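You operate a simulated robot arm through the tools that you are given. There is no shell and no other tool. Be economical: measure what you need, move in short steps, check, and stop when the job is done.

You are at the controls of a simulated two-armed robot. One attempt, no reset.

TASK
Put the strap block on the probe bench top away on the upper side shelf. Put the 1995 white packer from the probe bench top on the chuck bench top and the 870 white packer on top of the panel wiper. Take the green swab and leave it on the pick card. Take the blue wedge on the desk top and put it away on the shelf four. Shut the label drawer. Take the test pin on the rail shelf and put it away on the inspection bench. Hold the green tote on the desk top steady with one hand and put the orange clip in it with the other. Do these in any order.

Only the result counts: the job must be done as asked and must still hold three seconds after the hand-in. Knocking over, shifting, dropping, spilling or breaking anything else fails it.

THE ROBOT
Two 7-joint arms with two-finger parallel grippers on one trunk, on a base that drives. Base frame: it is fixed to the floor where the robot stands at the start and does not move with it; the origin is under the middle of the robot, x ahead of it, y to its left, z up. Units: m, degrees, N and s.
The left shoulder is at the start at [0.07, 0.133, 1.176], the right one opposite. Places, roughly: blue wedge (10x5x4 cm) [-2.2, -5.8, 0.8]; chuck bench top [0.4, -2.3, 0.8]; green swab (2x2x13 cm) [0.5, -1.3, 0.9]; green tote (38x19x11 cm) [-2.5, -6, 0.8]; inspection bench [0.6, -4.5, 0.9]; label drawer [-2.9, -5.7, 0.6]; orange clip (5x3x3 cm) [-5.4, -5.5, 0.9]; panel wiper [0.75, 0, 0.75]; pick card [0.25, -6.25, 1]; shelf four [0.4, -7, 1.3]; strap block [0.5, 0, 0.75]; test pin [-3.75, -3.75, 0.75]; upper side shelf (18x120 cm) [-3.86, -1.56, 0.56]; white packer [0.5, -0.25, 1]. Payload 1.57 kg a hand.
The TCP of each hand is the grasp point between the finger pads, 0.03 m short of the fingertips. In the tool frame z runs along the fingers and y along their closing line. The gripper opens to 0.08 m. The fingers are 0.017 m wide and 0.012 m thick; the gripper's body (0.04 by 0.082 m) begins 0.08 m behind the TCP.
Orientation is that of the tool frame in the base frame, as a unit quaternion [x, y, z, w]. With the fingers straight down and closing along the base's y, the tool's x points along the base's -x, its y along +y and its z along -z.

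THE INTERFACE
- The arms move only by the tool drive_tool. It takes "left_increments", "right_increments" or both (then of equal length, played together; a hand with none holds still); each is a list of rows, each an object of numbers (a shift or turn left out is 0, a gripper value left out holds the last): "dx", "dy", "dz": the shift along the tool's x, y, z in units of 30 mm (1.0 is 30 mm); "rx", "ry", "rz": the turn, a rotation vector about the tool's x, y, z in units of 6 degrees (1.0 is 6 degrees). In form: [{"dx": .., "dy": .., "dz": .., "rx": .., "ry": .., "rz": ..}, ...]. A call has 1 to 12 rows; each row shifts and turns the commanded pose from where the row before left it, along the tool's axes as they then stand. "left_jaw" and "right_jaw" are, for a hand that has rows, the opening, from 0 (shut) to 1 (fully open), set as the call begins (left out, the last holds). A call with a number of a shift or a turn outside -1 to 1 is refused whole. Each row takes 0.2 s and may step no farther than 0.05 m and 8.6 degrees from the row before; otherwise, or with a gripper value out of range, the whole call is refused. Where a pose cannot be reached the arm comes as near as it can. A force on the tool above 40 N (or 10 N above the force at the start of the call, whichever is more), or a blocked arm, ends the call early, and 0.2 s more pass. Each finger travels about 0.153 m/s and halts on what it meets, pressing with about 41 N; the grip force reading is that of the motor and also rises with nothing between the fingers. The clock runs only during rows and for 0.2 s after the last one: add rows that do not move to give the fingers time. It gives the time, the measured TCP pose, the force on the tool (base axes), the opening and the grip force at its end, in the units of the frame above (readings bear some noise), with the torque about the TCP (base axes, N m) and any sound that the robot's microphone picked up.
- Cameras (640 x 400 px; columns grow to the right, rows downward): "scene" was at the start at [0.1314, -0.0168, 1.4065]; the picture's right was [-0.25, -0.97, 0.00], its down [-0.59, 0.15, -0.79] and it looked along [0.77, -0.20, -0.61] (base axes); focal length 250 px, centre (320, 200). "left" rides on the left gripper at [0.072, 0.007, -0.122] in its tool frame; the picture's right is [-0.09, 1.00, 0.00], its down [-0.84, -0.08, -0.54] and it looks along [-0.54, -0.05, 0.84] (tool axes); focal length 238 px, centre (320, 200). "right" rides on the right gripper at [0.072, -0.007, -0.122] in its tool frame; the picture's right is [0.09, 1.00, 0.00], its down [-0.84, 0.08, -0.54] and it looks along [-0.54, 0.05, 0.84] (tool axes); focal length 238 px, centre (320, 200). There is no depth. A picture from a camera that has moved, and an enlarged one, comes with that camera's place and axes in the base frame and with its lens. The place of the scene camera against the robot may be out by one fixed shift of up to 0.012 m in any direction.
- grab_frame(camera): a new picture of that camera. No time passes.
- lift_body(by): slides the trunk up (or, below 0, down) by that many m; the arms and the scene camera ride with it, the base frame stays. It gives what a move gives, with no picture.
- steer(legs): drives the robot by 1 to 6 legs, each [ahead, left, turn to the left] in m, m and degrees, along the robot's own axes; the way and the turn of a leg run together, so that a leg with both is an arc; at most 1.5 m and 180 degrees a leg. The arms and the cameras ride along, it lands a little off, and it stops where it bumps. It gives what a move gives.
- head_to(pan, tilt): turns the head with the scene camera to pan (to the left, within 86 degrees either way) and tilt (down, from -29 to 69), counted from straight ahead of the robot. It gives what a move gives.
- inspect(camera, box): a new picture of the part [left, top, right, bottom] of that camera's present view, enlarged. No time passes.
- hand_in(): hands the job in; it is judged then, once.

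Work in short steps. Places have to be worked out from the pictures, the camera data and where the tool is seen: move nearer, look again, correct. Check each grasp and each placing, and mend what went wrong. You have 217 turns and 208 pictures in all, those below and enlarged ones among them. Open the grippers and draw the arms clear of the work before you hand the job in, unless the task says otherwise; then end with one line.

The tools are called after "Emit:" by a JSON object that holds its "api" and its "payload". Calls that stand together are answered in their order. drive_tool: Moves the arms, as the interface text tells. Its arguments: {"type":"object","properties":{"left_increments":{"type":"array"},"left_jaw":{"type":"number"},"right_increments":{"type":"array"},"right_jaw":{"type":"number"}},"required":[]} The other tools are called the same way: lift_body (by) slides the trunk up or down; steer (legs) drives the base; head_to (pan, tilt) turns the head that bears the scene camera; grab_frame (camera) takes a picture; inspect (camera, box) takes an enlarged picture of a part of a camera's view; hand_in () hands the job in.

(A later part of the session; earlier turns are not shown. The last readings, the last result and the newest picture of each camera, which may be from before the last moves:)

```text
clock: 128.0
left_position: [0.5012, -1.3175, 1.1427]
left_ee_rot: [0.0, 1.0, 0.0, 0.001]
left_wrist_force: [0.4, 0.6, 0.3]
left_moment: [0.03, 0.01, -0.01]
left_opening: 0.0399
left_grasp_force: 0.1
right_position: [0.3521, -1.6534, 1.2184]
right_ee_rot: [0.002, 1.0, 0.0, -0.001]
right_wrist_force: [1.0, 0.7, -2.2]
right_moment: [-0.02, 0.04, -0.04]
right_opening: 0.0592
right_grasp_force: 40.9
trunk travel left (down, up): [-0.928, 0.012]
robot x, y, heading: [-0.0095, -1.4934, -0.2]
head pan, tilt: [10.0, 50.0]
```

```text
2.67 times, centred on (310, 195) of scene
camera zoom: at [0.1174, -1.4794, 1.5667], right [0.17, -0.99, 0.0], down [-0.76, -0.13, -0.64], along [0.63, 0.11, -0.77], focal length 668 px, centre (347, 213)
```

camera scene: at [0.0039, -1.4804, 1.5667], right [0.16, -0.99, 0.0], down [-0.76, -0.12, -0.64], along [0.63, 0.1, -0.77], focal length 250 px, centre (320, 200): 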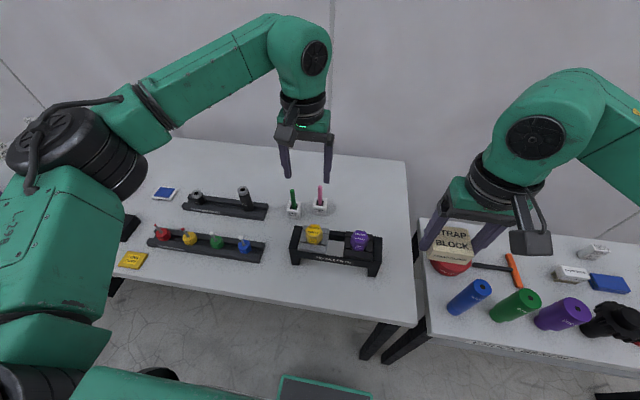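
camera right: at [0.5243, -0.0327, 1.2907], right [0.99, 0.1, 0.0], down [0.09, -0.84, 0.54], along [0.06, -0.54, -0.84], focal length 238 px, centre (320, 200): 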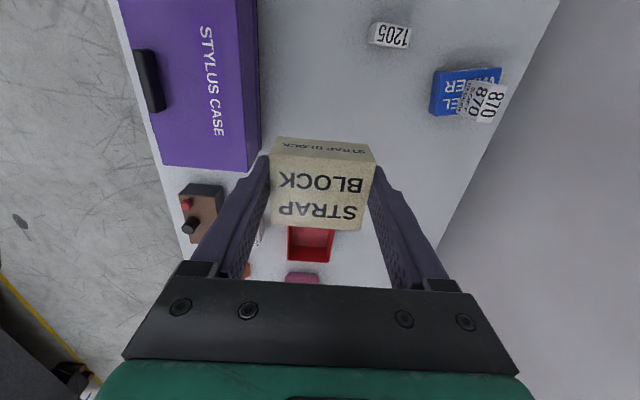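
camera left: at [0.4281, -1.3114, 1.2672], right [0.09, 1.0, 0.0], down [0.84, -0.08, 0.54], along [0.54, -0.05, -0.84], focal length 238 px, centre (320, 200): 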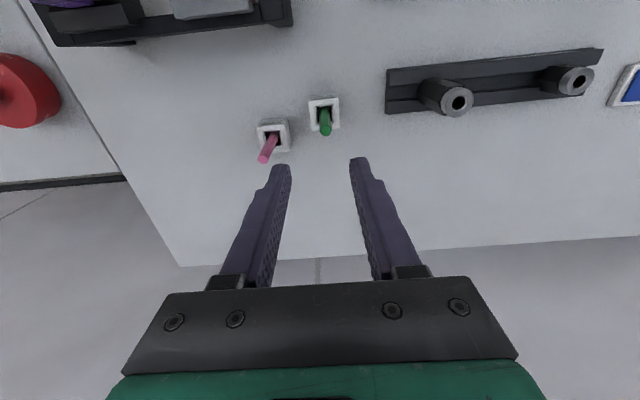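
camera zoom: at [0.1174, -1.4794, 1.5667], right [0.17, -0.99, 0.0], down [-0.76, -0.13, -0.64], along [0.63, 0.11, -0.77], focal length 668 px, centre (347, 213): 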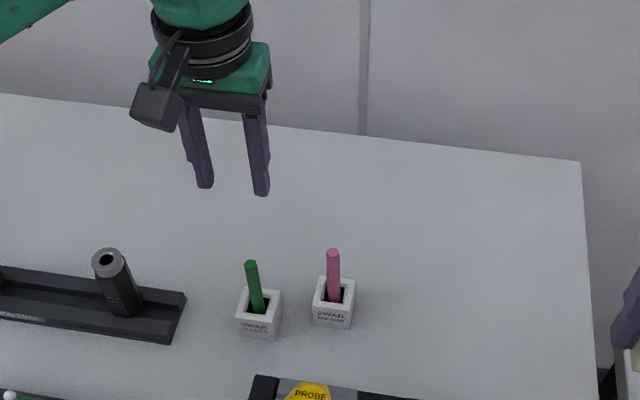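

Swab stick at (0.509,-1.314), top ≈0.99. I'll grasp it with the tool pitched 45° forward, so that later I can lay it flat; rotate now and look.

Emit:
{"api": "drive_tool", "payload": {"left_increments": [{"ry": -1}, {"ry": -1}, {"ry": -1}, {"ry": -1}, {"ry": -1}, {"ry": -1}, {"ry": -1}, {"ry": -0.5}]}}

Emit:
{"api": "grab_frame", "payload": {"camera": "left"}}

Emit:
{"api": "inspect", "payload": {"camera": "scene", "box": [220, 120, 400, 270]}}

```text
clock: 129.8
left_position: [0.4992, -1.316, 1.1444]
left_ee_rot: [0.0, 0.923, 0.0, 0.386]
left_wrist_force: [-0.2, -0.9, -0.6]
left_moment: [0.0, -0.02, 0.0]
left_opening: 0.0402
left_grasp_force: 0.1
right_position: [0.3501, -1.6539, 1.2207]
right_ee_rot: [0.002, 1.0, 0.0, 0.0]
right_wrist_force: [1.1, -0.6, -2.6]
right_moment: [0.02, 0.05, 0.05]
right_opening: 0.0594
right_grasp_force: 40.9
trunk travel left (down, up): [-0.928, 0.012]
robot x, y, heading: [-0.0045, -1.4976, -0.2]
head pan, tilt: [10.0, 50.0]
```

```text
148 pictures are left
camera left: at [0.3613, -1.3107, 1.1806], right [0.07, 1.0, 0.07], down [0.2, -0.08, 0.98], along [0.98, -0.05, -0.21], focal length 238 px, centre (320, 200)
```

left: 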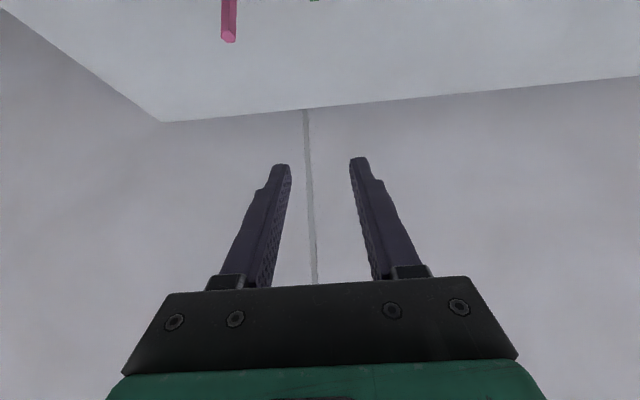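

```text
2.67 times, centred on (310, 195) of scene
camera zoom: at [0.1153, -1.4802, 1.5669], right [0.17, -0.99, 0.0], down [-0.76, -0.13, -0.64], along [0.63, 0.11, -0.77], focal length 668 px, centre (347, 213)
```

zoom: 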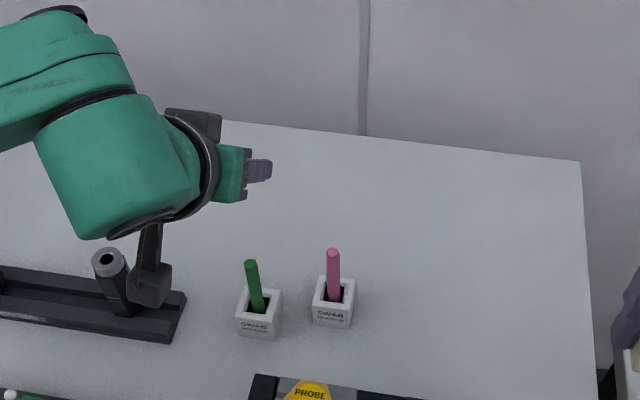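

Pitch achieved. I descend about 0.10 m and check alignment with the stick.

Emit:
{"api": "drive_tool", "payload": {"left_increments": [{"dx": 0.6, "dz": 1}, {"dx": 0.79, "dz": 0.79}, {"dx": 0.79, "dz": 0.79}]}}

Emit:
{"api": "grab_frame", "payload": {"camera": "left"}}

Emit:
{"api": "inspect", "payload": {"camera": "scene", "box": [220, 120, 400, 270]}}

```text
clock: 130.6
left_position: [0.5076, -1.3172, 1.0414]
left_ee_rot: [0.002, 0.923, 0.0, 0.385]
left_wrist_force: [-1.2, 0.3, 0.4]
left_moment: [0.01, 0.01, 0.0]
left_opening: 0.0398
left_grasp_force: 0.1
right_position: [0.3512, -1.6546, 1.2202]
right_ee_rot: [0.0, 1.0, 0.001, 0.0]
right_wrist_force: [0.1, -0.5, -1.8]
right_moment: [-0.01, -0.05, 0.02]
right_opening: 0.0592
right_grasp_force: 40.6
trunk travel left (down, up): [-0.928, 0.012]
robot x, y, heading: [-0.0081, -1.5009, -0.2]
head pan, tilt: [10.0, 50.0]
```

```text
146 pictures are left
camera left: at [0.3703, -1.311, 1.0776], right [0.07, 1.0, 0.07], down [0.2, -0.08, 0.98], along [0.98, -0.05, -0.21], focal length 238 px, centre (320, 200)
```

left: 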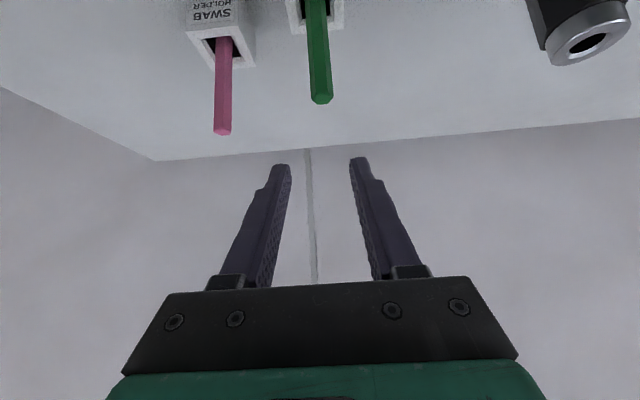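

```text
2.67 times, centred on (310, 195) of scene
camera zoom: at [0.1158, -1.4803, 1.5668], right [0.17, -0.99, 0.0], down [-0.76, -0.13, -0.64], along [0.63, 0.11, -0.77], focal length 668 px, centre (347, 213)
```

zoom: 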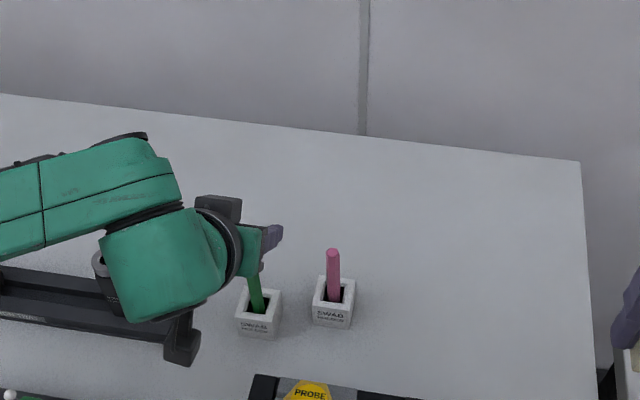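

Stick tip at z≈0.978, laterally within 4 mm. Descend to z≈0.943 and grip.

Emit:
{"api": "drive_tool", "payload": {"left_increments": [{"dx": 0.75, "dz": 0.8, "dy": 0.13}, {"dx": 0.78, "dz": 0.78}, {"dx": 0.76, "dz": 0.76}, {}]}}

Emit:
{"api": "grab_frame", "payload": {"camera": "left"}}

```text
clock: 131.6
left_position: [0.5085, -1.3113, 0.9426]
left_ee_rot: [0.001, 0.923, 0.001, 0.384]
left_wrist_force: [0.2, -0.3, 0.9]
left_moment: [-0.02, 0.04, 0.0]
left_opening: 0.0401
left_grasp_force: 0.1
right_position: [0.3508, -1.6544, 1.2197]
right_ee_rot: [0.002, 1.0, 0.0, 0.001]
right_wrist_force: [-0.1, 1.2, -2.0]
right_moment: [0.02, 0.02, 0.01]
right_opening: 0.0594
right_grasp_force: 41.3
trunk travel left (down, up): [-0.928, 0.012]
robot x, y, heading: [-0.0049, -1.494, -0.2]
head pan, tilt: [10.0, 50.0]
```

```text
144 pictures are left
camera left: at [0.3729, -1.3062, 0.9796], right [0.07, 1.0, 0.07], down [0.21, -0.08, 0.98], along [0.98, -0.05, -0.21], focal length 238 px, centre (320, 200)
```

left: 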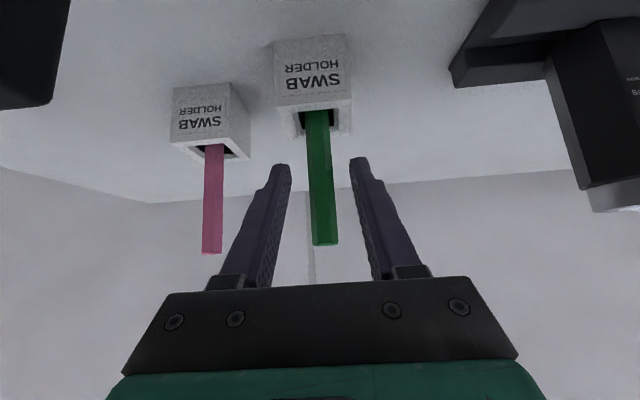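

The stick lies between the fingers; close on it.

Emit:
{"api": "drive_tool", "payload": {"left_increments": [{}, {}, {}], "left_jaw": 0}}

Emit:
{"api": "drive_tool", "payload": {"left_increments": [{"dx": -0.7, "dz": -0.7}, {"dx": -0.78, "dz": -0.78}, {"dx": -0.78, "dz": -0.78}, {"dx": -0.78, "dz": -0.78}, {"dx": -0.78, "dz": -0.78}]}}

Emit:
{"api": "grab_frame", "payload": {"camera": "left"}}

Emit:
{"api": "inspect", "payload": {"camera": "scene", "box": [220, 120, 400, 270]}}

```text
clock: 132.4
left_position: [0.5089, -1.3111, 0.9436]
left_ee_rot: [0.001, 0.923, 0.001, 0.384]
left_wrist_force: [-0.3, 0.1, 3.4]
left_moment: [-0.25, 0.01, -0.12]
left_opening: 0.0112
left_grasp_force: 29.6
right_position: [0.3517, -1.6541, 1.2199]
right_ee_rot: [0.002, 1.0, 0.001, 0.0]
right_wrist_force: [0.3, 0.3, -2.2]
right_moment: [0.03, -0.02, 0.02]
right_opening: 0.0594
right_grasp_force: 41.1
trunk travel left (down, up): [-0.928, 0.012]
robot x, y, heading: [-0.01, -1.4953, -0.2]
head pan, tilt: [10.0, 50.0]
```

```text
clock: 133.6
left_position: [0.5059, -1.312, 1.1061]
left_ee_rot: [0.002, 0.923, 0.001, 0.385]
left_wrist_force: [0.0, 0.2, -1.0]
left_moment: [0.02, -0.03, 0.01]
left_opening: 0.0083
left_grasp_force: 27.7
right_position: [0.3502, -1.6546, 1.2197]
right_ee_rot: [0.001, 1.0, 0.001, -0.001]
right_wrist_force: [-1.0, -1.0, -2.1]
right_moment: [0.03, -0.03, 0.01]
right_opening: 0.0593
right_grasp_force: 40.2
trunk travel left (down, up): [-0.928, 0.012]
robot x, y, heading: [-0.0096, -1.4959, -0.0]
head pan, tilt: [10.0, 50.0]
```

```text
143 pictures are left
camera left: at [0.3696, -1.3069, 1.1432], right [0.07, 1.0, 0.07], down [0.2, -0.08, 0.98], along [0.98, -0.05, -0.21], focal length 238 px, centre (320, 200)
```

left: 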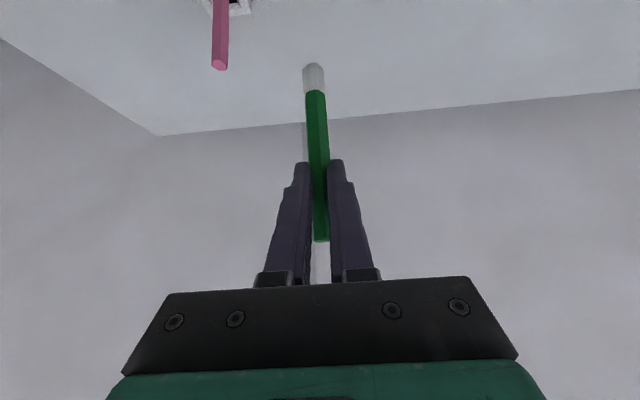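

```text
2.67 times, centred on (310, 195) of scene
camera zoom: at [0.1149, -1.4805, 1.5668], right [0.17, -0.99, 0.0], down [-0.75, -0.13, -0.64], along [0.63, 0.11, -0.77], focal length 668 px, centre (347, 213)
```

zoom: 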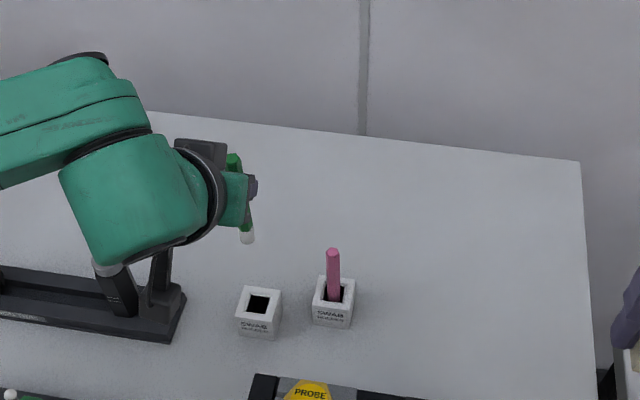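

Swab extracted cleanly. I back off and strafe right along the corridor toward y≈-5, then look ahead for the pick card area.

Emit:
{"api": "steer", "payload": {"legs": [[-0.68, 0, 0], [0, -1.2, 0], [0, -1.2, 0], [0, -1.2, 0]]}}

Emit:
{"api": "head_to", "payload": {"pan": -60, "tilt": 30}}

Emit:
{"api": "grab_frame", "payload": {"camera": "scene"}}

Emit:
{"api": "head_to", "payload": {"pan": -5, "tilt": 35}}

Emit:
{"api": "grab_frame", "payload": {"camera": "scene"}}

```text
clock: 154.3
left_position: [-0.2015, -4.8848, 1.1062]
left_ee_rot: [-0.001, 0.923, 0.001, 0.384]
left_wrist_force: [-0.8, -0.9, 0.8]
left_moment: [0.01, 0.01, 0.01]
left_opening: 0.0128
left_grasp_force: 29.8
right_position: [-0.3546, -5.2268, 1.2206]
right_ee_rot: [-0.001, 1.0, 0.001, 0.0]
right_wrist_force: [0.4, -0.1, -2.4]
right_moment: [-0.02, 0.01, 0.01]
right_opening: 0.0594
right_grasp_force: 40.6
trunk travel left (down, up): [-0.928, 0.012]
robot x, y, heading: [-0.7142, -5.0732, 0.2]
head pan, tilt: [10.0, 50.0]
```

```text
clock: 155.7
left_position: [-0.2004, -4.8847, 1.1055]
left_ee_rot: [-0.001, 0.923, 0.002, 0.384]
left_wrist_force: [-0.4, 0.0, -0.4]
left_moment: [-0.01, 0.02, -0.03]
left_opening: 0.0129
left_grasp_force: 29.8
right_position: [-0.3549, -5.2273, 1.2207]
right_ee_rot: [0.0, 1.0, 0.001, 0.0]
right_wrist_force: [-0.9, -0.9, -2.8]
right_moment: [-0.02, 0.0, 0.03]
right_opening: 0.0593
right_grasp_force: 40.9
trunk travel left (down, up): [-0.928, 0.012]
robot x, y, heading: [-0.7152, -5.0726, 0.1]
head pan, tilt: [-60.0, 30.0]
```

```text
141 pictures are left
camera scene: at [-0.622, -5.1462, 1.5963], right [-0.87, -0.5, 0.0], down [-0.25, 0.43, -0.87], along [0.43, -0.75, -0.5], focal length 250 px, centre (320, 200)
```

scene: 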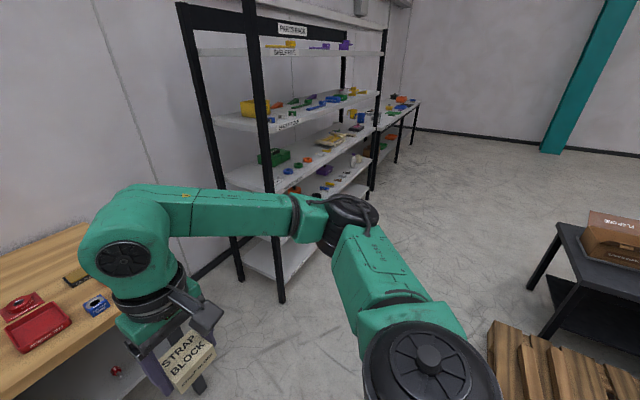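

```text
clock: 156.9
left_position: [-0.2001, -4.8853, 1.1064]
left_ee_rot: [-0.001, 0.923, 0.001, 0.385]
left_wrist_force: [-0.3, 0.5, 0.2]
left_moment: [0.02, -0.01, -0.02]
left_opening: 0.0128
left_grasp_force: 30.3
right_position: [-0.3549, -5.2279, 1.22]
right_ee_rot: [0.001, 1.0, 0.001, -0.001]
right_wrist_force: [-0.7, -0.2, -1.4]
right_moment: [0.0, 0.01, 0.0]
right_opening: 0.0593
right_grasp_force: 41.1
trunk travel left (down, up): [-0.928, 0.012]
robot x, y, heading: [-0.7143, -5.0733, -0.1]
head pan, tilt: [-5.0, 35.0]
```

```text
140 pictures are left
camera scene: at [-0.5795, -5.0757, 1.5885], right [-0.09, -1.0, 0.0], down [-0.57, 0.05, -0.82], along [0.82, -0.07, -0.57], focal length 250 px, centre (320, 200)
```

scene: 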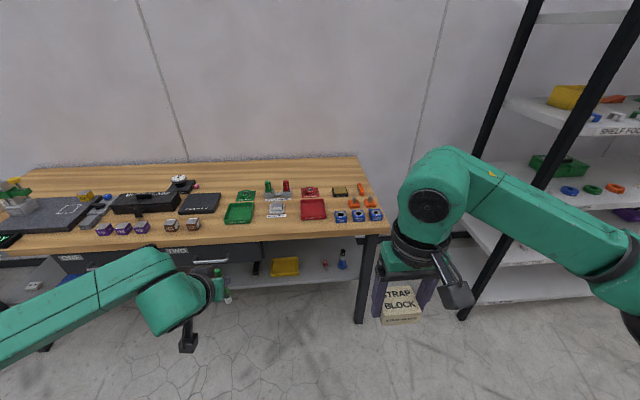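

The parts rack has the pick card on a shelf below "shelf four". I zoom in to find the card.

Emit:
{"api": "head_to", "payload": {"pan": -50, "tilt": 20}}

Emit:
{"api": "inspect", "payload": {"camera": "scene", "box": [120, 40, 440, 240]}}

```text
clock: 158.1
left_position: [-0.2005, -4.8853, 1.1055]
left_ee_rot: [0.0, 0.923, 0.001, 0.385]
left_wrist_force: [0.6, -0.5, -0.8]
left_moment: [0.01, 0.01, -0.03]
left_opening: 0.0129
left_grasp_force: 29.7
right_position: [-0.3552, -5.2269, 1.2201]
right_ee_rot: [0.0, 1.0, -0.001, 0.0]
right_wrist_force: [-0.9, -0.2, -2.6]
right_moment: [0.02, 0.03, 0.01]
right_opening: 0.0594
right_grasp_force: 41.4
trunk travel left (down, up): [-0.928, 0.012]
robot x, y, heading: [-0.7174, -5.0708, 0.1]
head pan, tilt: [-50.0, 20.0]
```

```text
2.00 times, centred on (280, 140) of scene
camera zoom: at [-0.6074, -5.1391, 1.6124], right [-0.77, -0.64, 0.0], down [-0.22, 0.26, -0.94], along [0.6, -0.72, -0.34], focal length 501 px, centre (400, 320)
```

zoom: 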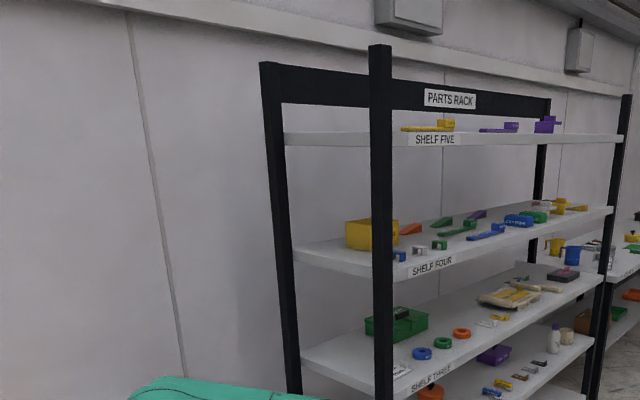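

I strafe to in front of the rack to see shelf three and four head-on.

Emit:
{"api": "steer", "payload": {"legs": [[0, -1.28, 0]]}}

Emit:
{"api": "head_to", "payload": {"pan": -5, "tilt": 28}}

Emit:
{"api": "grab_frame", "payload": {"camera": "scene"}}

Emit:
{"api": "inspect", "payload": {"camera": "scene", "box": [200, 80, 520, 280]}}

```text
clock: 164.5
left_position: [-0.2042, -6.1755, 1.1056]
left_ee_rot: [0.003, 0.923, -0.001, 0.384]
left_wrist_force: [-0.3, -0.2, -0.7]
left_moment: [-0.03, -0.01, 0.0]
left_opening: 0.0128
left_grasp_force: 30.4
right_position: [-0.3633, -6.5152, 1.2194]
right_ee_rot: [0.004, 1.0, -0.001, 0.0]
right_wrist_force: [-0.6, 0.3, -2.2]
right_moment: [-0.01, -0.02, -0.01]
right_opening: 0.0594
right_grasp_force: 41.2
trunk travel left (down, up): [-0.928, 0.012]
robot x, y, heading: [-0.7211, -6.3625, -0.5]
head pan, tilt: [-50.0, 20.0]
```

```text
clock: 165.6
left_position: [-0.2054, -6.175, 1.106]
left_ee_rot: [0.003, 0.923, -0.001, 0.385]
left_wrist_force: [-0.1, 0.3, -0.4]
left_moment: [0.01, -0.02, 0.06]
left_opening: 0.0128
left_grasp_force: 29.8
right_position: [-0.3625, -6.5156, 1.22]
right_ee_rot: [0.003, 1.0, 0.001, 0.0]
right_wrist_force: [-0.1, -0.3, -3.0]
right_moment: [0.01, 0.02, 0.03]
right_opening: 0.0596
right_grasp_force: 41.5
trunk travel left (down, up): [-0.928, 0.012]
robot x, y, heading: [-0.7197, -6.3601, -0.7]
head pan, tilt: [-5.0, 28.0]
```

```text
138 pictures are left
camera scene: at [-0.5824, -6.3631, 1.5995], right [-0.1, -1.0, 0.0], down [-0.47, 0.05, -0.88], along [0.88, -0.09, -0.47], focal length 250 px, centre (320, 200)
```

scene: 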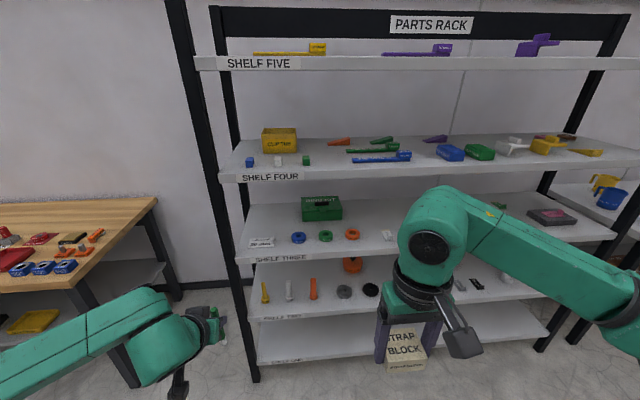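

```text
2.00 times, centred on (360, 180) of scene
camera zoom: at [-0.5824, -6.3631, 1.5995], right [-0.1, -1.0, 0.0], down [-0.47, 0.05, -0.88], along [0.88, -0.09, -0.47], focal length 501 px, centre (240, 240)
```

zoom: 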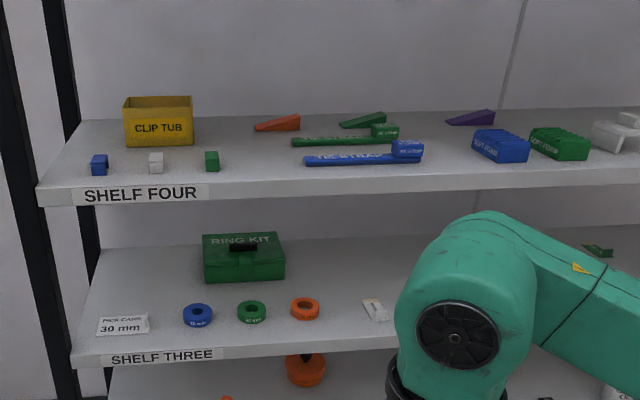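

The pick card is at about (0.256,-6.207) on shelf three (z≈0.97), clearance to shelf four ~0.31 m. Rolling the tool 180° about its axis will turn the swab horizontal, pointing forward; I try that here in free space.

Emit:
{"api": "drive_tool", "payload": {"left_increments": [{"rz": 1}, {"rz": 1}, {"rz": 1}, {"rz": 1}, {"rz": 1}, {"rz": 1}, {"rz": 1}, {"rz": 1}, {"rz": 1}, {"rz": 1}]}}

Emit:
{"api": "drive_tool", "payload": {"left_increments": [{"rz": 1}, {"rz": 1}, {"rz": 1}, {"rz": 1}, {"rz": 1}, {"rz": 1}, {"rz": 1}, {"rz": 1}, {"rz": 1}, {"rz": 1}]}}

Emit:
{"api": "grab_frame", "payload": {"camera": "scene"}}

```text
clock: 167.8
left_position: [-0.2045, -6.1761, 1.1058]
left_ee_rot: [0.465, 0.798, 0.192, 0.332]
left_wrist_force: [0.6, -0.5, -0.1]
left_moment: [0.01, 0.0, 0.04]
left_opening: 0.0128
left_grasp_force: 29.7
right_position: [-0.3622, -6.5157, 1.2213]
right_ee_rot: [0.004, 1.0, 0.001, 0.001]
right_wrist_force: [1.4, -0.7, -3.4]
right_moment: [0.02, 0.02, -0.05]
right_opening: 0.0592
right_grasp_force: 40.5
trunk travel left (down, up): [-0.928, 0.012]
robot x, y, heading: [-0.7234, -6.3577, -0.5]
head pan, tilt: [-5.0, 28.0]
```

```text
clock: 170.0
left_position: [-0.2407, -6.2421, 1.0593]
left_ee_rot: [0.8, 0.458, 0.335, 0.193]
left_wrist_force: [-0.5, -0.3, 0.1]
left_moment: [-0.03, -0.02, 0.06]
left_opening: 0.0126
left_grasp_force: 29.9
left hand out of reach, approached as far as the arm can: row 6, 7, 8, 9, 10
right_position: [-0.3617, -6.5167, 1.2186]
right_ee_rot: [0.003, 1.0, 0.001, 0.0]
right_wrist_force: [0.1, 0.1, -1.7]
right_moment: [0.0, 0.01, -0.02]
right_opening: 0.0595
right_grasp_force: 41.4
trunk travel left (down, up): [-0.928, 0.012]
robot x, y, heading: [-0.7228, -6.3594, -0.6]
head pan, tilt: [-5.0, 28.0]
```

```text
136 pictures are left
camera scene: at [-0.5824, -6.3647, 1.5995], right [-0.1, -1.0, 0.0], down [-0.47, 0.05, -0.88], along [0.88, -0.08, -0.47], focal length 250 px, centre (320, 200)
```

scene: 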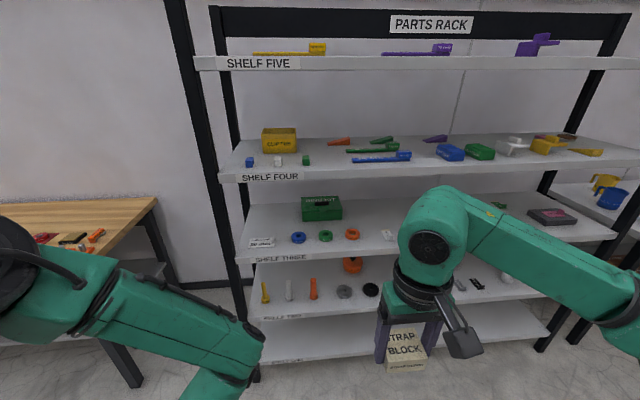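

Positive roll limits at about 110-120°. I try the opposite direction, which may go further.

Emit:
{"api": "drive_tool", "payload": {"left_increments": [{"rz": -1}, {"rz": -1}, {"rz": -1}, {"rz": -1}, {"rz": -1}, {"rz": -1}, {"rz": -1}, {"rz": -1}, {"rz": -1}, {"rz": -1}, {"rz": -1}, {"rz": -1}]}}

Emit:
{"api": "drive_tool", "payload": {"left_increments": [{"rz": -1}, {"rz": -1}, {"rz": -1}, {"rz": -1}, {"rz": -1}, {"rz": -1}, {"rz": -1}, {"rz": -1}, {"rz": -1}, {"rz": -1}, {"rz": -1}, {"rz": -1}]}}

Emit:
{"api": "drive_tool", "payload": {"left_increments": [{"rz": -1}, {"rz": -1}, {"rz": -1}, {"rz": -1}, {"rz": -1}, {"rz": -1}, {"rz": -1}, {"rz": -1}, {"rz": -1}, {"rz": -1}, {"rz": -1}, {"rz": -1}]}}

Emit:
{"api": "grab_frame", "payload": {"camera": "scene"}}

```text
clock: 172.6
left_position: [-0.2421, -6.2411, 1.0592]
left_ee_rot: [0.377, 0.843, 0.156, 0.351]
left_wrist_force: [0.2, 0.5, -0.3]
left_moment: [0.02, 0.02, 0.0]
left_opening: 0.0127
left_grasp_force: 30.3
right_position: [-0.3636, -6.5153, 1.2204]
right_ee_rot: [0.003, 1.0, -0.001, 0.001]
right_wrist_force: [0.0, 0.0, -3.7]
right_moment: [0.02, -0.02, 0.01]
right_opening: 0.0596
right_grasp_force: 41.1
trunk travel left (down, up): [-0.928, 0.012]
robot x, y, heading: [-0.7223, -6.361, -0.4]
head pan, tilt: [-5.0, 28.0]
```

```text
clock: 175.2
left_position: [-0.2413, -6.2414, 1.0588]
left_ee_rot: [-0.189, 0.904, -0.08, 0.376]
left_wrist_force: [0.4, 0.5, -0.4]
left_moment: [0.01, -0.02, -0.01]
left_opening: 0.0128
left_grasp_force: 29.7
right_position: [-0.3613, -6.5152, 1.22]
right_ee_rot: [0.003, 1.0, 0.0, 0.0]
right_wrist_force: [-0.9, 0.5, -2.3]
right_moment: [-0.02, 0.02, -0.01]
right_opening: 0.0595
right_grasp_force: 41.4
trunk travel left (down, up): [-0.928, 0.012]
robot x, y, heading: [-0.7223, -6.3618, -0.3]
head pan, tilt: [-5.0, 28.0]
```

```text
clock: 177.8
left_position: [-0.2426, -6.2416, 1.0588]
left_ee_rot: [0.685, -0.619, 0.286, -0.256]
left_wrist_force: [0.0, -0.8, 0.5]
left_moment: [-0.03, 0.01, -0.01]
left_opening: 0.0128
left_grasp_force: 29.4
right_position: [-0.3632, -6.5153, 1.2205]
right_ee_rot: [0.003, 1.0, 0.001, 0.0]
right_wrist_force: [-0.2, -0.3, -1.8]
right_moment: [-0.01, 0.03, 0.0]
right_opening: 0.0593
right_grasp_force: 40.8
trunk travel left (down, up): [-0.928, 0.012]
robot x, y, heading: [-0.7216, -6.3585, -0.5]
head pan, tilt: [-5.0, 28.0]
```

```text
135 pictures are left
camera scene: at [-0.5824, -6.3631, 1.5995], right [-0.1, -1.0, 0.0], down [-0.47, 0.04, -0.88], along [0.88, -0.08, -0.47], focal length 250 px, centre (320, 200)
```

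scene: 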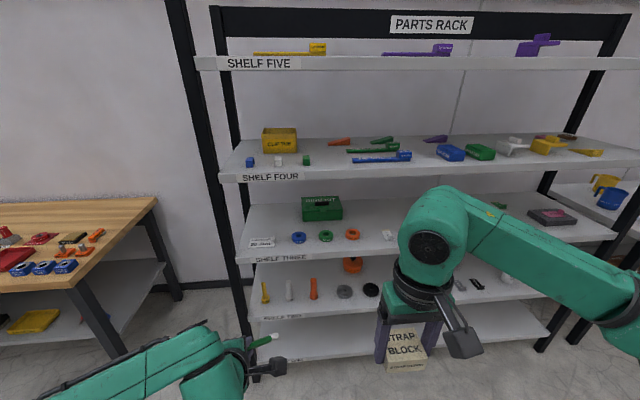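

Negative roll reaches -96° without trouble; continue toward -174°.

Emit:
{"api": "drive_tool", "payload": {"left_increments": [{"rz": -1}, {"rz": -1}, {"rz": -1}, {"rz": -1}, {"rz": -1}, {"rz": -1}, {"rz": -1}, {"rz": -1}, {"rz": -1}, {"rz": -1}, {"rz": -1}, {"rz": -1}]}}

Emit:
{"api": "grab_frame", "payload": {"camera": "scene"}}

Emit:
{"api": "grab_frame", "payload": {"camera": "left"}}

```text
clock: 180.4
left_position: [-0.2435, -6.2411, 1.0576]
left_ee_rot: [0.918, -0.099, 0.382, -0.04]
left_wrist_force: [-0.8, -0.5, -0.8]
left_moment: [0.01, 0.0, -0.04]
left_opening: 0.0129
left_grasp_force: 29.7
right_position: [-0.3615, -6.5149, 1.219]
right_ee_rot: [0.003, 1.0, 0.002, 0.0]
right_wrist_force: [0.2, 0.1, -1.5]
right_moment: [-0.01, 0.0, -0.03]
right_opening: 0.0593
right_grasp_force: 40.8
trunk travel left (down, up): [-0.928, 0.012]
robot x, y, heading: [-0.721, -6.3591, -0.6]
head pan, tilt: [-5.0, 28.0]
```

```text
134 pictures are left
camera scene: at [-0.5825, -6.3631, 1.5995], right [-0.1, -1.0, 0.0], down [-0.47, 0.04, -0.88], along [0.88, -0.08, -0.47], focal length 250 px, centre (320, 200)
```

scene: 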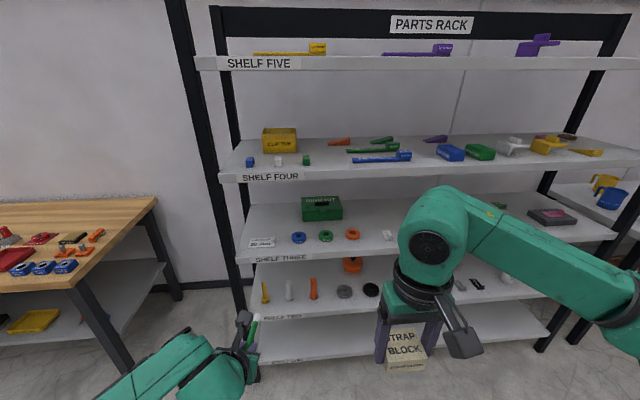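

```text
133 pictures are left
camera left: at [-0.28, -6.264, 1.1953], right [-0.21, -0.95, -0.21], down [-0.95, 0.25, -0.19], along [0.23, 0.16, -0.96], focal length 238 px, centre (320, 200)
```

left: 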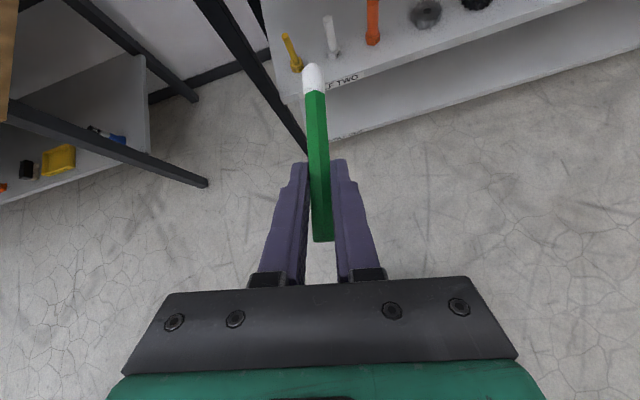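

Roll is now -168°, swab lying nearly horizontal, pointing forward. I finish the roll, pitch 10° more down, and drive 0.33 m toward the rack.

Emit:
{"api": "drive_tool", "payload": {"left_increments": [{"rz": -1}, {"rz": -1}, {"ry": -0.8, "dy": -0.5}, {"ry": -0.8, "dy": -0.6}]}}

Emit:
{"api": "steer", "payload": {"legs": [[0.33, 0, 0.5]]}}

Emit:
{"api": "grab_frame", "payload": {"camera": "left"}}

Emit:
{"api": "grab_frame", "payload": {"camera": "scene"}}

```text
clock: 181.4
left_position: [-0.2401, -6.2095, 1.0586]
left_ee_rot: [0.952, -0.003, 0.305, 0.0]
left_wrist_force: [0.5, 0.6, 0.7]
left_moment: [-0.01, -0.03, 0.0]
left_opening: 0.0127
left_grasp_force: 29.9
right_position: [-0.3615, -6.516, 1.2198]
right_ee_rot: [0.004, 1.0, 0.001, 0.0]
right_wrist_force: [-0.5, -0.2, -2.4]
right_moment: [-0.01, 0.0, -0.01]
right_opening: 0.0596
right_grasp_force: 40.6
trunk travel left (down, up): [-0.928, 0.012]
robot x, y, heading: [-0.7203, -6.354, -0.5]
head pan, tilt: [-5.0, 28.0]
```

```text
clock: 183.6
left_position: [0.079, -6.2051, 1.0599]
left_ee_rot: [0.952, 0.002, 0.306, -0.002]
left_wrist_force: [0.0, -0.9, -1.3]
left_moment: [0.03, 0.02, -0.02]
left_opening: 0.0124
left_grasp_force: 29.9
right_position: [-0.0371, -6.5138, 1.2206]
right_ee_rot: [-0.002, 1.0, 0.0, 0.001]
right_wrist_force: [0.7, 0.4, -2.2]
right_moment: [0.0, -0.04, 0.0]
right_opening: 0.0594
right_grasp_force: 41.0
trunk travel left (down, up): [-0.928, 0.012]
robot x, y, heading: [-0.3929, -6.3603, 0.0]
head pan, tilt: [-5.0, 28.0]
```

```text
132 pictures are left
camera left: at [0.0675, -6.2134, 1.2028], right [-0.07, -1.0, -0.06], down [-1.0, 0.07, -0.05], along [0.05, 0.05, -1.0], focal length 238 px, centre (320, 200)
```

left: 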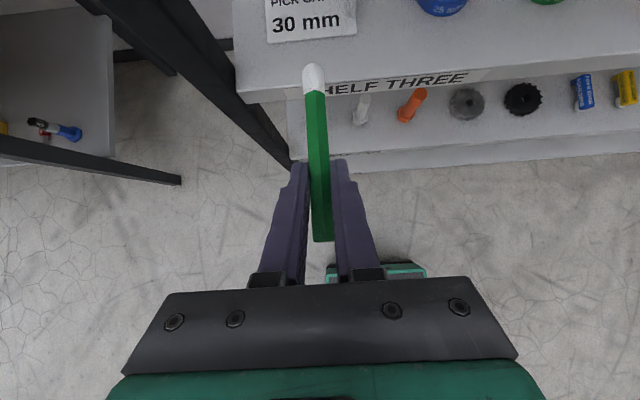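

```text
131 pictures are left
camera scene: at [-0.2597, -6.3623, 1.5998], right [-0.08, -1.0, 0.0], down [-0.47, 0.04, -0.88], along [0.88, -0.07, -0.47], focal length 250 px, centre (320, 200)
```

scene: 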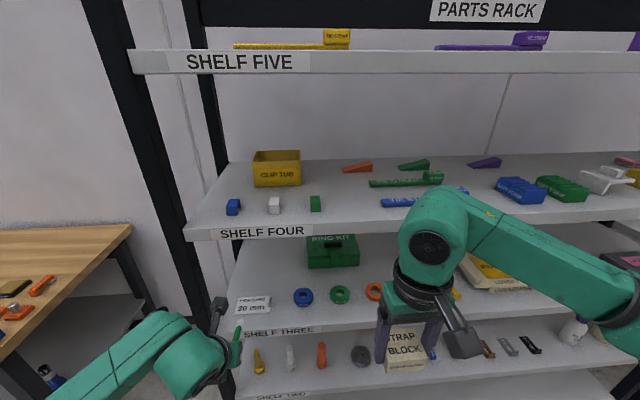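

Card centre ≈(0.268,-6.204). I lower 3 cm and move forward 0.163 m into the shelf at this pitch, then look.

Emit:
{"api": "drive_tool", "payload": {"left_increments": [{"dx": -0.58, "dz": 0.81}, {"dx": 0.884, "dz": 0.632}, {"dx": 0.884, "dz": 0.632}, {"dx": 0.884, "dz": 0.632}, {"dx": 0.884, "dz": 0.632}, {"dx": 0.884, "dz": 0.632}]}}

Emit:
{"api": "grab_frame", "payload": {"camera": "left"}}

Emit:
{"api": "inspect", "payload": {"camera": "scene", "box": [100, 200, 340, 380]}}

```text
clock: 185.0
left_position: [0.2487, -6.2047, 1.0292]
left_ee_rot: [0.952, 0.003, 0.305, -0.003]
left_wrist_force: [0.8, 0.9, -0.3]
left_moment: [0.02, 0.03, 0.02]
left_opening: 0.0125
left_grasp_force: 29.6
right_position: [-0.0332, -6.5142, 1.2182]
right_ee_rot: [-0.002, 1.0, 0.001, -0.002]
right_wrist_force: [0.0, 0.2, -2.2]
right_moment: [0.03, 0.04, -0.02]
right_opening: 0.0594
right_grasp_force: 40.4
trunk travel left (down, up): [-0.928, 0.012]
robot x, y, heading: [-0.3944, -6.3597, 0.4]
head pan, tilt: [-5.0, 28.0]
```

```text
130 pictures are left
camera left: at [0.2361, -6.2124, 1.1716], right [-0.07, -1.0, -0.06], down [-1.0, 0.07, -0.05], along [0.05, 0.05, -1.0], focal length 238 px, centre (320, 200)
```

left: 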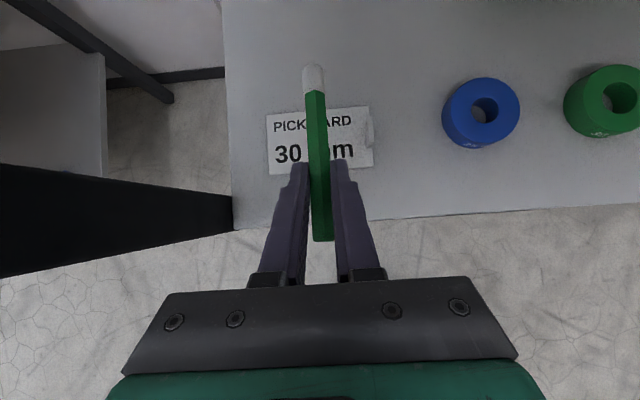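

```text
2.22 times, centred on (220, 290) of scene
camera zoom: at [-0.2542, -6.3634, 1.5993], right [-0.08, -1.0, 0.0], down [-0.47, 0.04, -0.88], along [0.88, -0.07, -0.47], focal length 556 px, centre (542, 0)
```

zoom: 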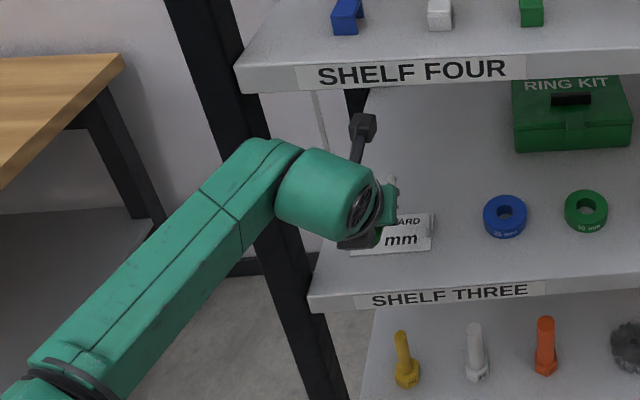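

Re-triangulating gives shelf z≈0.93 and card centre ≈(0.303,-6.205). I move forward 2.8 cm and lower 4.5 cm.

Emit:
{"api": "drive_tool", "payload": {"left_increments": [{"dx": 0.76, "dz": 0.54}, {"dx": -0.45, "dz": 0.62}, {"dx": -0.43, "dz": 0.6}]}}

Emit:
{"api": "grab_frame", "payload": {"camera": "left"}}

Emit:
{"api": "inspect", "payload": {"camera": "scene", "box": [180, 240, 320, 345]}}

```text
clock: 185.8
left_position: [0.2743, -6.2031, 0.9837]
left_ee_rot: [0.952, 0.002, 0.306, -0.001]
left_wrist_force: [-0.4, 0.3, -0.2]
left_moment: [0.01, 0.02, -0.01]
left_opening: 0.0128
left_grasp_force: 29.3
right_position: [-0.0352, -6.5131, 1.2204]
right_ee_rot: [-0.002, 1.0, 0.0, 0.0]
right_wrist_force: [0.9, 0.5, -2.9]
right_moment: [0.01, 0.03, 0.01]
right_opening: 0.0593
right_grasp_force: 41.3
trunk travel left (down, up): [-0.928, 0.012]
robot x, y, heading: [-0.3936, -6.3581, 0.5]
head pan, tilt: [-5.0, 28.0]
```

```text
128 pictures are left
camera left: at [0.2615, -6.2115, 1.1272], right [-0.07, -1.0, -0.05], down [-1.0, 0.07, -0.05], along [0.05, 0.05, -1.0], focal length 238 px, centre (320, 200)
```

left: 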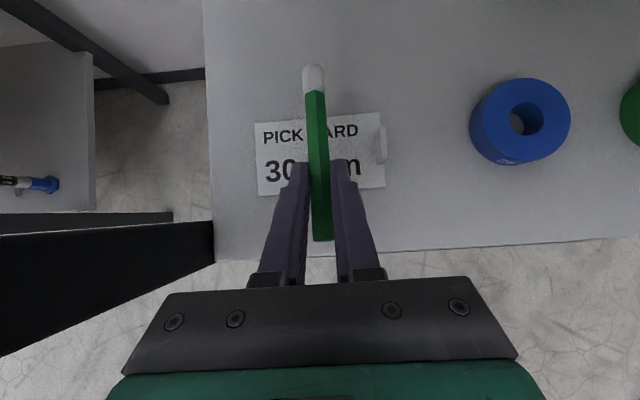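

```text
3.81 times, centred on (250, 292) of scene
camera zoom: at [-0.2565, -6.362, 1.5995], right [-0.08, -1.0, 0.0], down [-0.47, 0.04, -0.88], along [0.88, -0.07, -0.47], focal length 954 px, centre (587, -152)
```

zoom: 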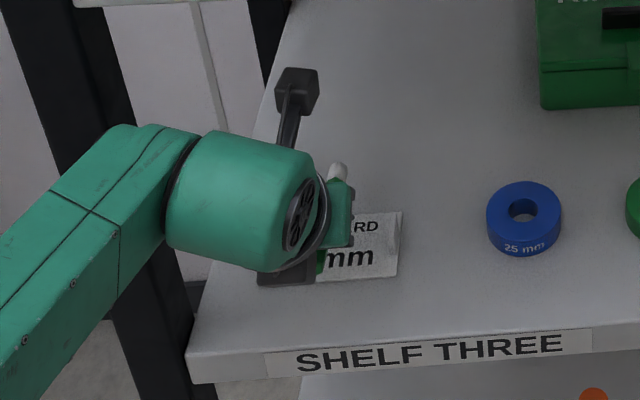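

Card width scaling confirms shelf z=0.930. I go 8 mm forward and 17 mm down, just above the card.

Emit:
{"api": "drive_tool", "payload": {"left_increments": [{"dx": 0.217, "dz": 0.155}, {"dx": -0.33, "dz": 0.46}, {}]}}

Emit:
{"api": "grab_frame", "payload": {"camera": "left"}}

```text
clock: 186.6
left_position: [0.2819, -6.2034, 0.9671]
left_ee_rot: [0.952, 0.003, 0.306, -0.002]
left_wrist_force: [-0.2, 0.4, 0.0]
left_moment: [0.0, -0.03, 0.0]
left_opening: 0.013
left_grasp_force: 30.1
right_position: [-0.0351, -6.5119, 1.2203]
right_ee_rot: [-0.002, 1.0, 0.0, 0.0]
right_wrist_force: [-0.1, 0.2, -2.8]
right_moment: [-0.01, 0.01, 0.0]
right_opening: 0.0594
right_grasp_force: 41.2
trunk travel left (down, up): [-0.928, 0.012]
robot x, y, heading: [-0.3918, -6.3586, 0.1]
head pan, tilt: [-5.0, 28.0]
```

```text
126 pictures are left
camera left: at [0.2692, -6.2122, 1.1099], right [-0.07, -1.0, -0.06], down [-1.0, 0.07, -0.05], along [0.05, 0.05, -1.0], focal length 238 px, centre (320, 200)
```

left: 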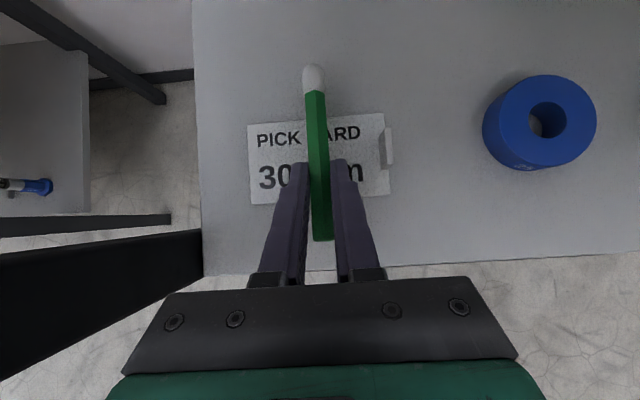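

Swab is centred over the card. A final few mm down feeling for contact.

Emit:
{"api": "drive_tool", "payload": {"left_increments": [{"dx": -0.06, "dz": 0.08}, {"dx": -0.06, "dz": 0.08}, {}]}}

```text
clock: 187.4
left_position: [0.281, -6.2042, 0.9606]
left_ee_rot: [0.952, 0.002, 0.305, -0.001]
left_wrist_force: [-0.2, -0.4, -0.4]
left_moment: [0.01, 0.02, 0.01]
left_opening: 0.0127
left_grasp_force: 29.6
right_position: [-0.0358, -6.5127, 1.2207]
right_ee_rot: [-0.003, 1.0, 0.001, -0.001]
right_wrist_force: [0.0, -0.1, -3.1]
right_moment: [0.02, -0.03, -0.02]
right_opening: 0.0593
right_grasp_force: 41.0
trunk travel left (down, up): [-0.928, 0.012]
robot x, y, heading: [-0.3954, -6.3581, 0.3]
head pan, tilt: [-5.0, 28.0]
```

No contact yet at 0.9606; I go down another few mm.

Emit:
{"api": "drive_tool", "payload": {"left_increments": [{"dx": -0.06, "dz": 0.08}, {"dx": -0.06, "dz": 0.08}, {"dx": -0.06, "dz": 0.08}, {}]}}

```text
clock: 188.4
left_position: [0.2799, -6.204, 0.954]
left_ee_rot: [0.952, 0.003, 0.307, -0.001]
left_wrist_force: [0.4, 0.8, 4.9]
left_moment: [0.0, -0.51, 0.07]
left_opening: 0.0128
left_grasp_force: 29.5
right_position: [-0.0346, -6.5127, 1.2204]
right_ee_rot: [-0.002, 1.0, 0.001, 0.0]
right_wrist_force: [-0.9, 0.3, -2.1]
right_moment: [0.04, 0.01, 0.01]
right_opening: 0.0593
right_grasp_force: 41.2
trunk travel left (down, up): [-0.928, 0.012]
robot x, y, heading: [-0.3972, -6.3583, 0.2]
head pan, tilt: [-5.0, 28.0]
```

The swab head touches the shelf/card (4.9 N with a moment). Release gently.

Emit:
{"api": "drive_tool", "payload": {"left_increments": [{}, {}, {}], "left_jaw": 0.4}}

Emit:
{"api": "grab_frame", "payload": {"camera": "left"}}

```text
clock: 189.2
left_position: [0.28, -6.2043, 0.9529]
left_ee_rot: [0.952, 0.002, 0.306, -0.001]
left_wrist_force: [-0.5, -0.3, -0.1]
left_moment: [-0.01, -0.02, 0.0]
left_opening: 0.0317
left_grasp_force: 0.1
right_position: [-0.0354, -6.5124, 1.2191]
right_ee_rot: [-0.002, 1.0, 0.001, 0.0]
right_wrist_force: [-0.5, 0.1, -1.9]
right_moment: [-0.03, -0.03, -0.02]
right_opening: 0.0596
right_grasp_force: 41.0
trunk travel left (down, up): [-0.928, 0.012]
robot x, y, heading: [-0.3962, -6.3601, 0.1]
head pan, tilt: [-5.0, 28.0]
```

```text
125 pictures are left
camera left: at [0.2679, -6.2124, 1.0951], right [-0.07, -1.0, -0.06], down [-1.0, 0.07, -0.05], along [0.05, 0.05, -1.0], focal length 238 px, centre (320, 200)
```

left: 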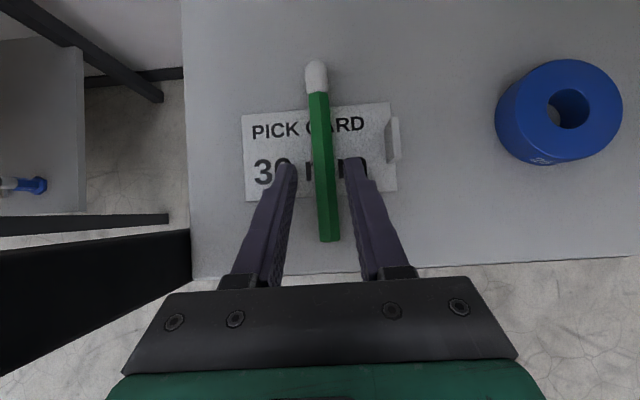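

Swab rests on the card. Withdraw up 3 cm, then back out.

Emit:
{"api": "drive_tool", "payload": {"left_increments": [{"dx": 0.34, "dz": -0.48}, {"dx": 0.34, "dz": -0.48}, {"dx": 0.25, "dz": -0.35}, {"dx": -0.88, "dz": -0.63}, {"dx": -0.88, "dz": -0.63}, {"dx": -0.88, "dz": -0.63}, {"dx": -0.88, "dz": -0.63}, {"dx": -0.88, "dz": -0.63}, {"dx": -0.88, "dz": -0.63}]}}

Emit:
{"api": "inspect", "payload": {"camera": "scene", "box": [180, 240, 320, 345]}}

```text
clock: 191.2
left_position: [0.0855, -6.2047, 0.9993]
left_ee_rot: [0.952, 0.002, 0.307, -0.001]
left_wrist_force: [-0.2, 0.4, 0.2]
left_moment: [0.04, -0.02, 0.0]
left_opening: 0.0319
left_grasp_force: 0.1
right_position: [-0.0369, -6.5129, 1.2203]
right_ee_rot: [-0.003, 1.0, 0.001, 0.001]
right_wrist_force: [0.9, -0.6, -1.9]
right_moment: [0.01, -0.02, -0.02]
right_opening: 0.0595
right_grasp_force: 41.1
trunk travel left (down, up): [-0.928, 0.012]
robot x, y, heading: [-0.397, -6.3571, 0.1]
head pan, tilt: [-5.0, 28.0]
```

```text
3.81 times, centred on (250, 292) of scene
camera zoom: at [-0.258, -6.3622, 1.5997], right [-0.08, -1.0, 0.0], down [-0.47, 0.04, -0.88], along [0.88, -0.07, -0.47], focal length 954 px, centre (587, -152)
```

zoom: 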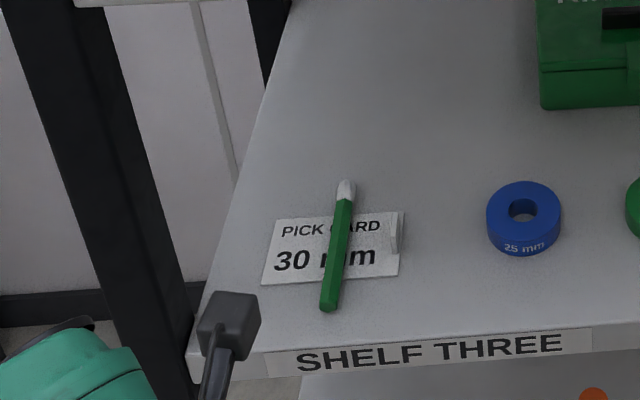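

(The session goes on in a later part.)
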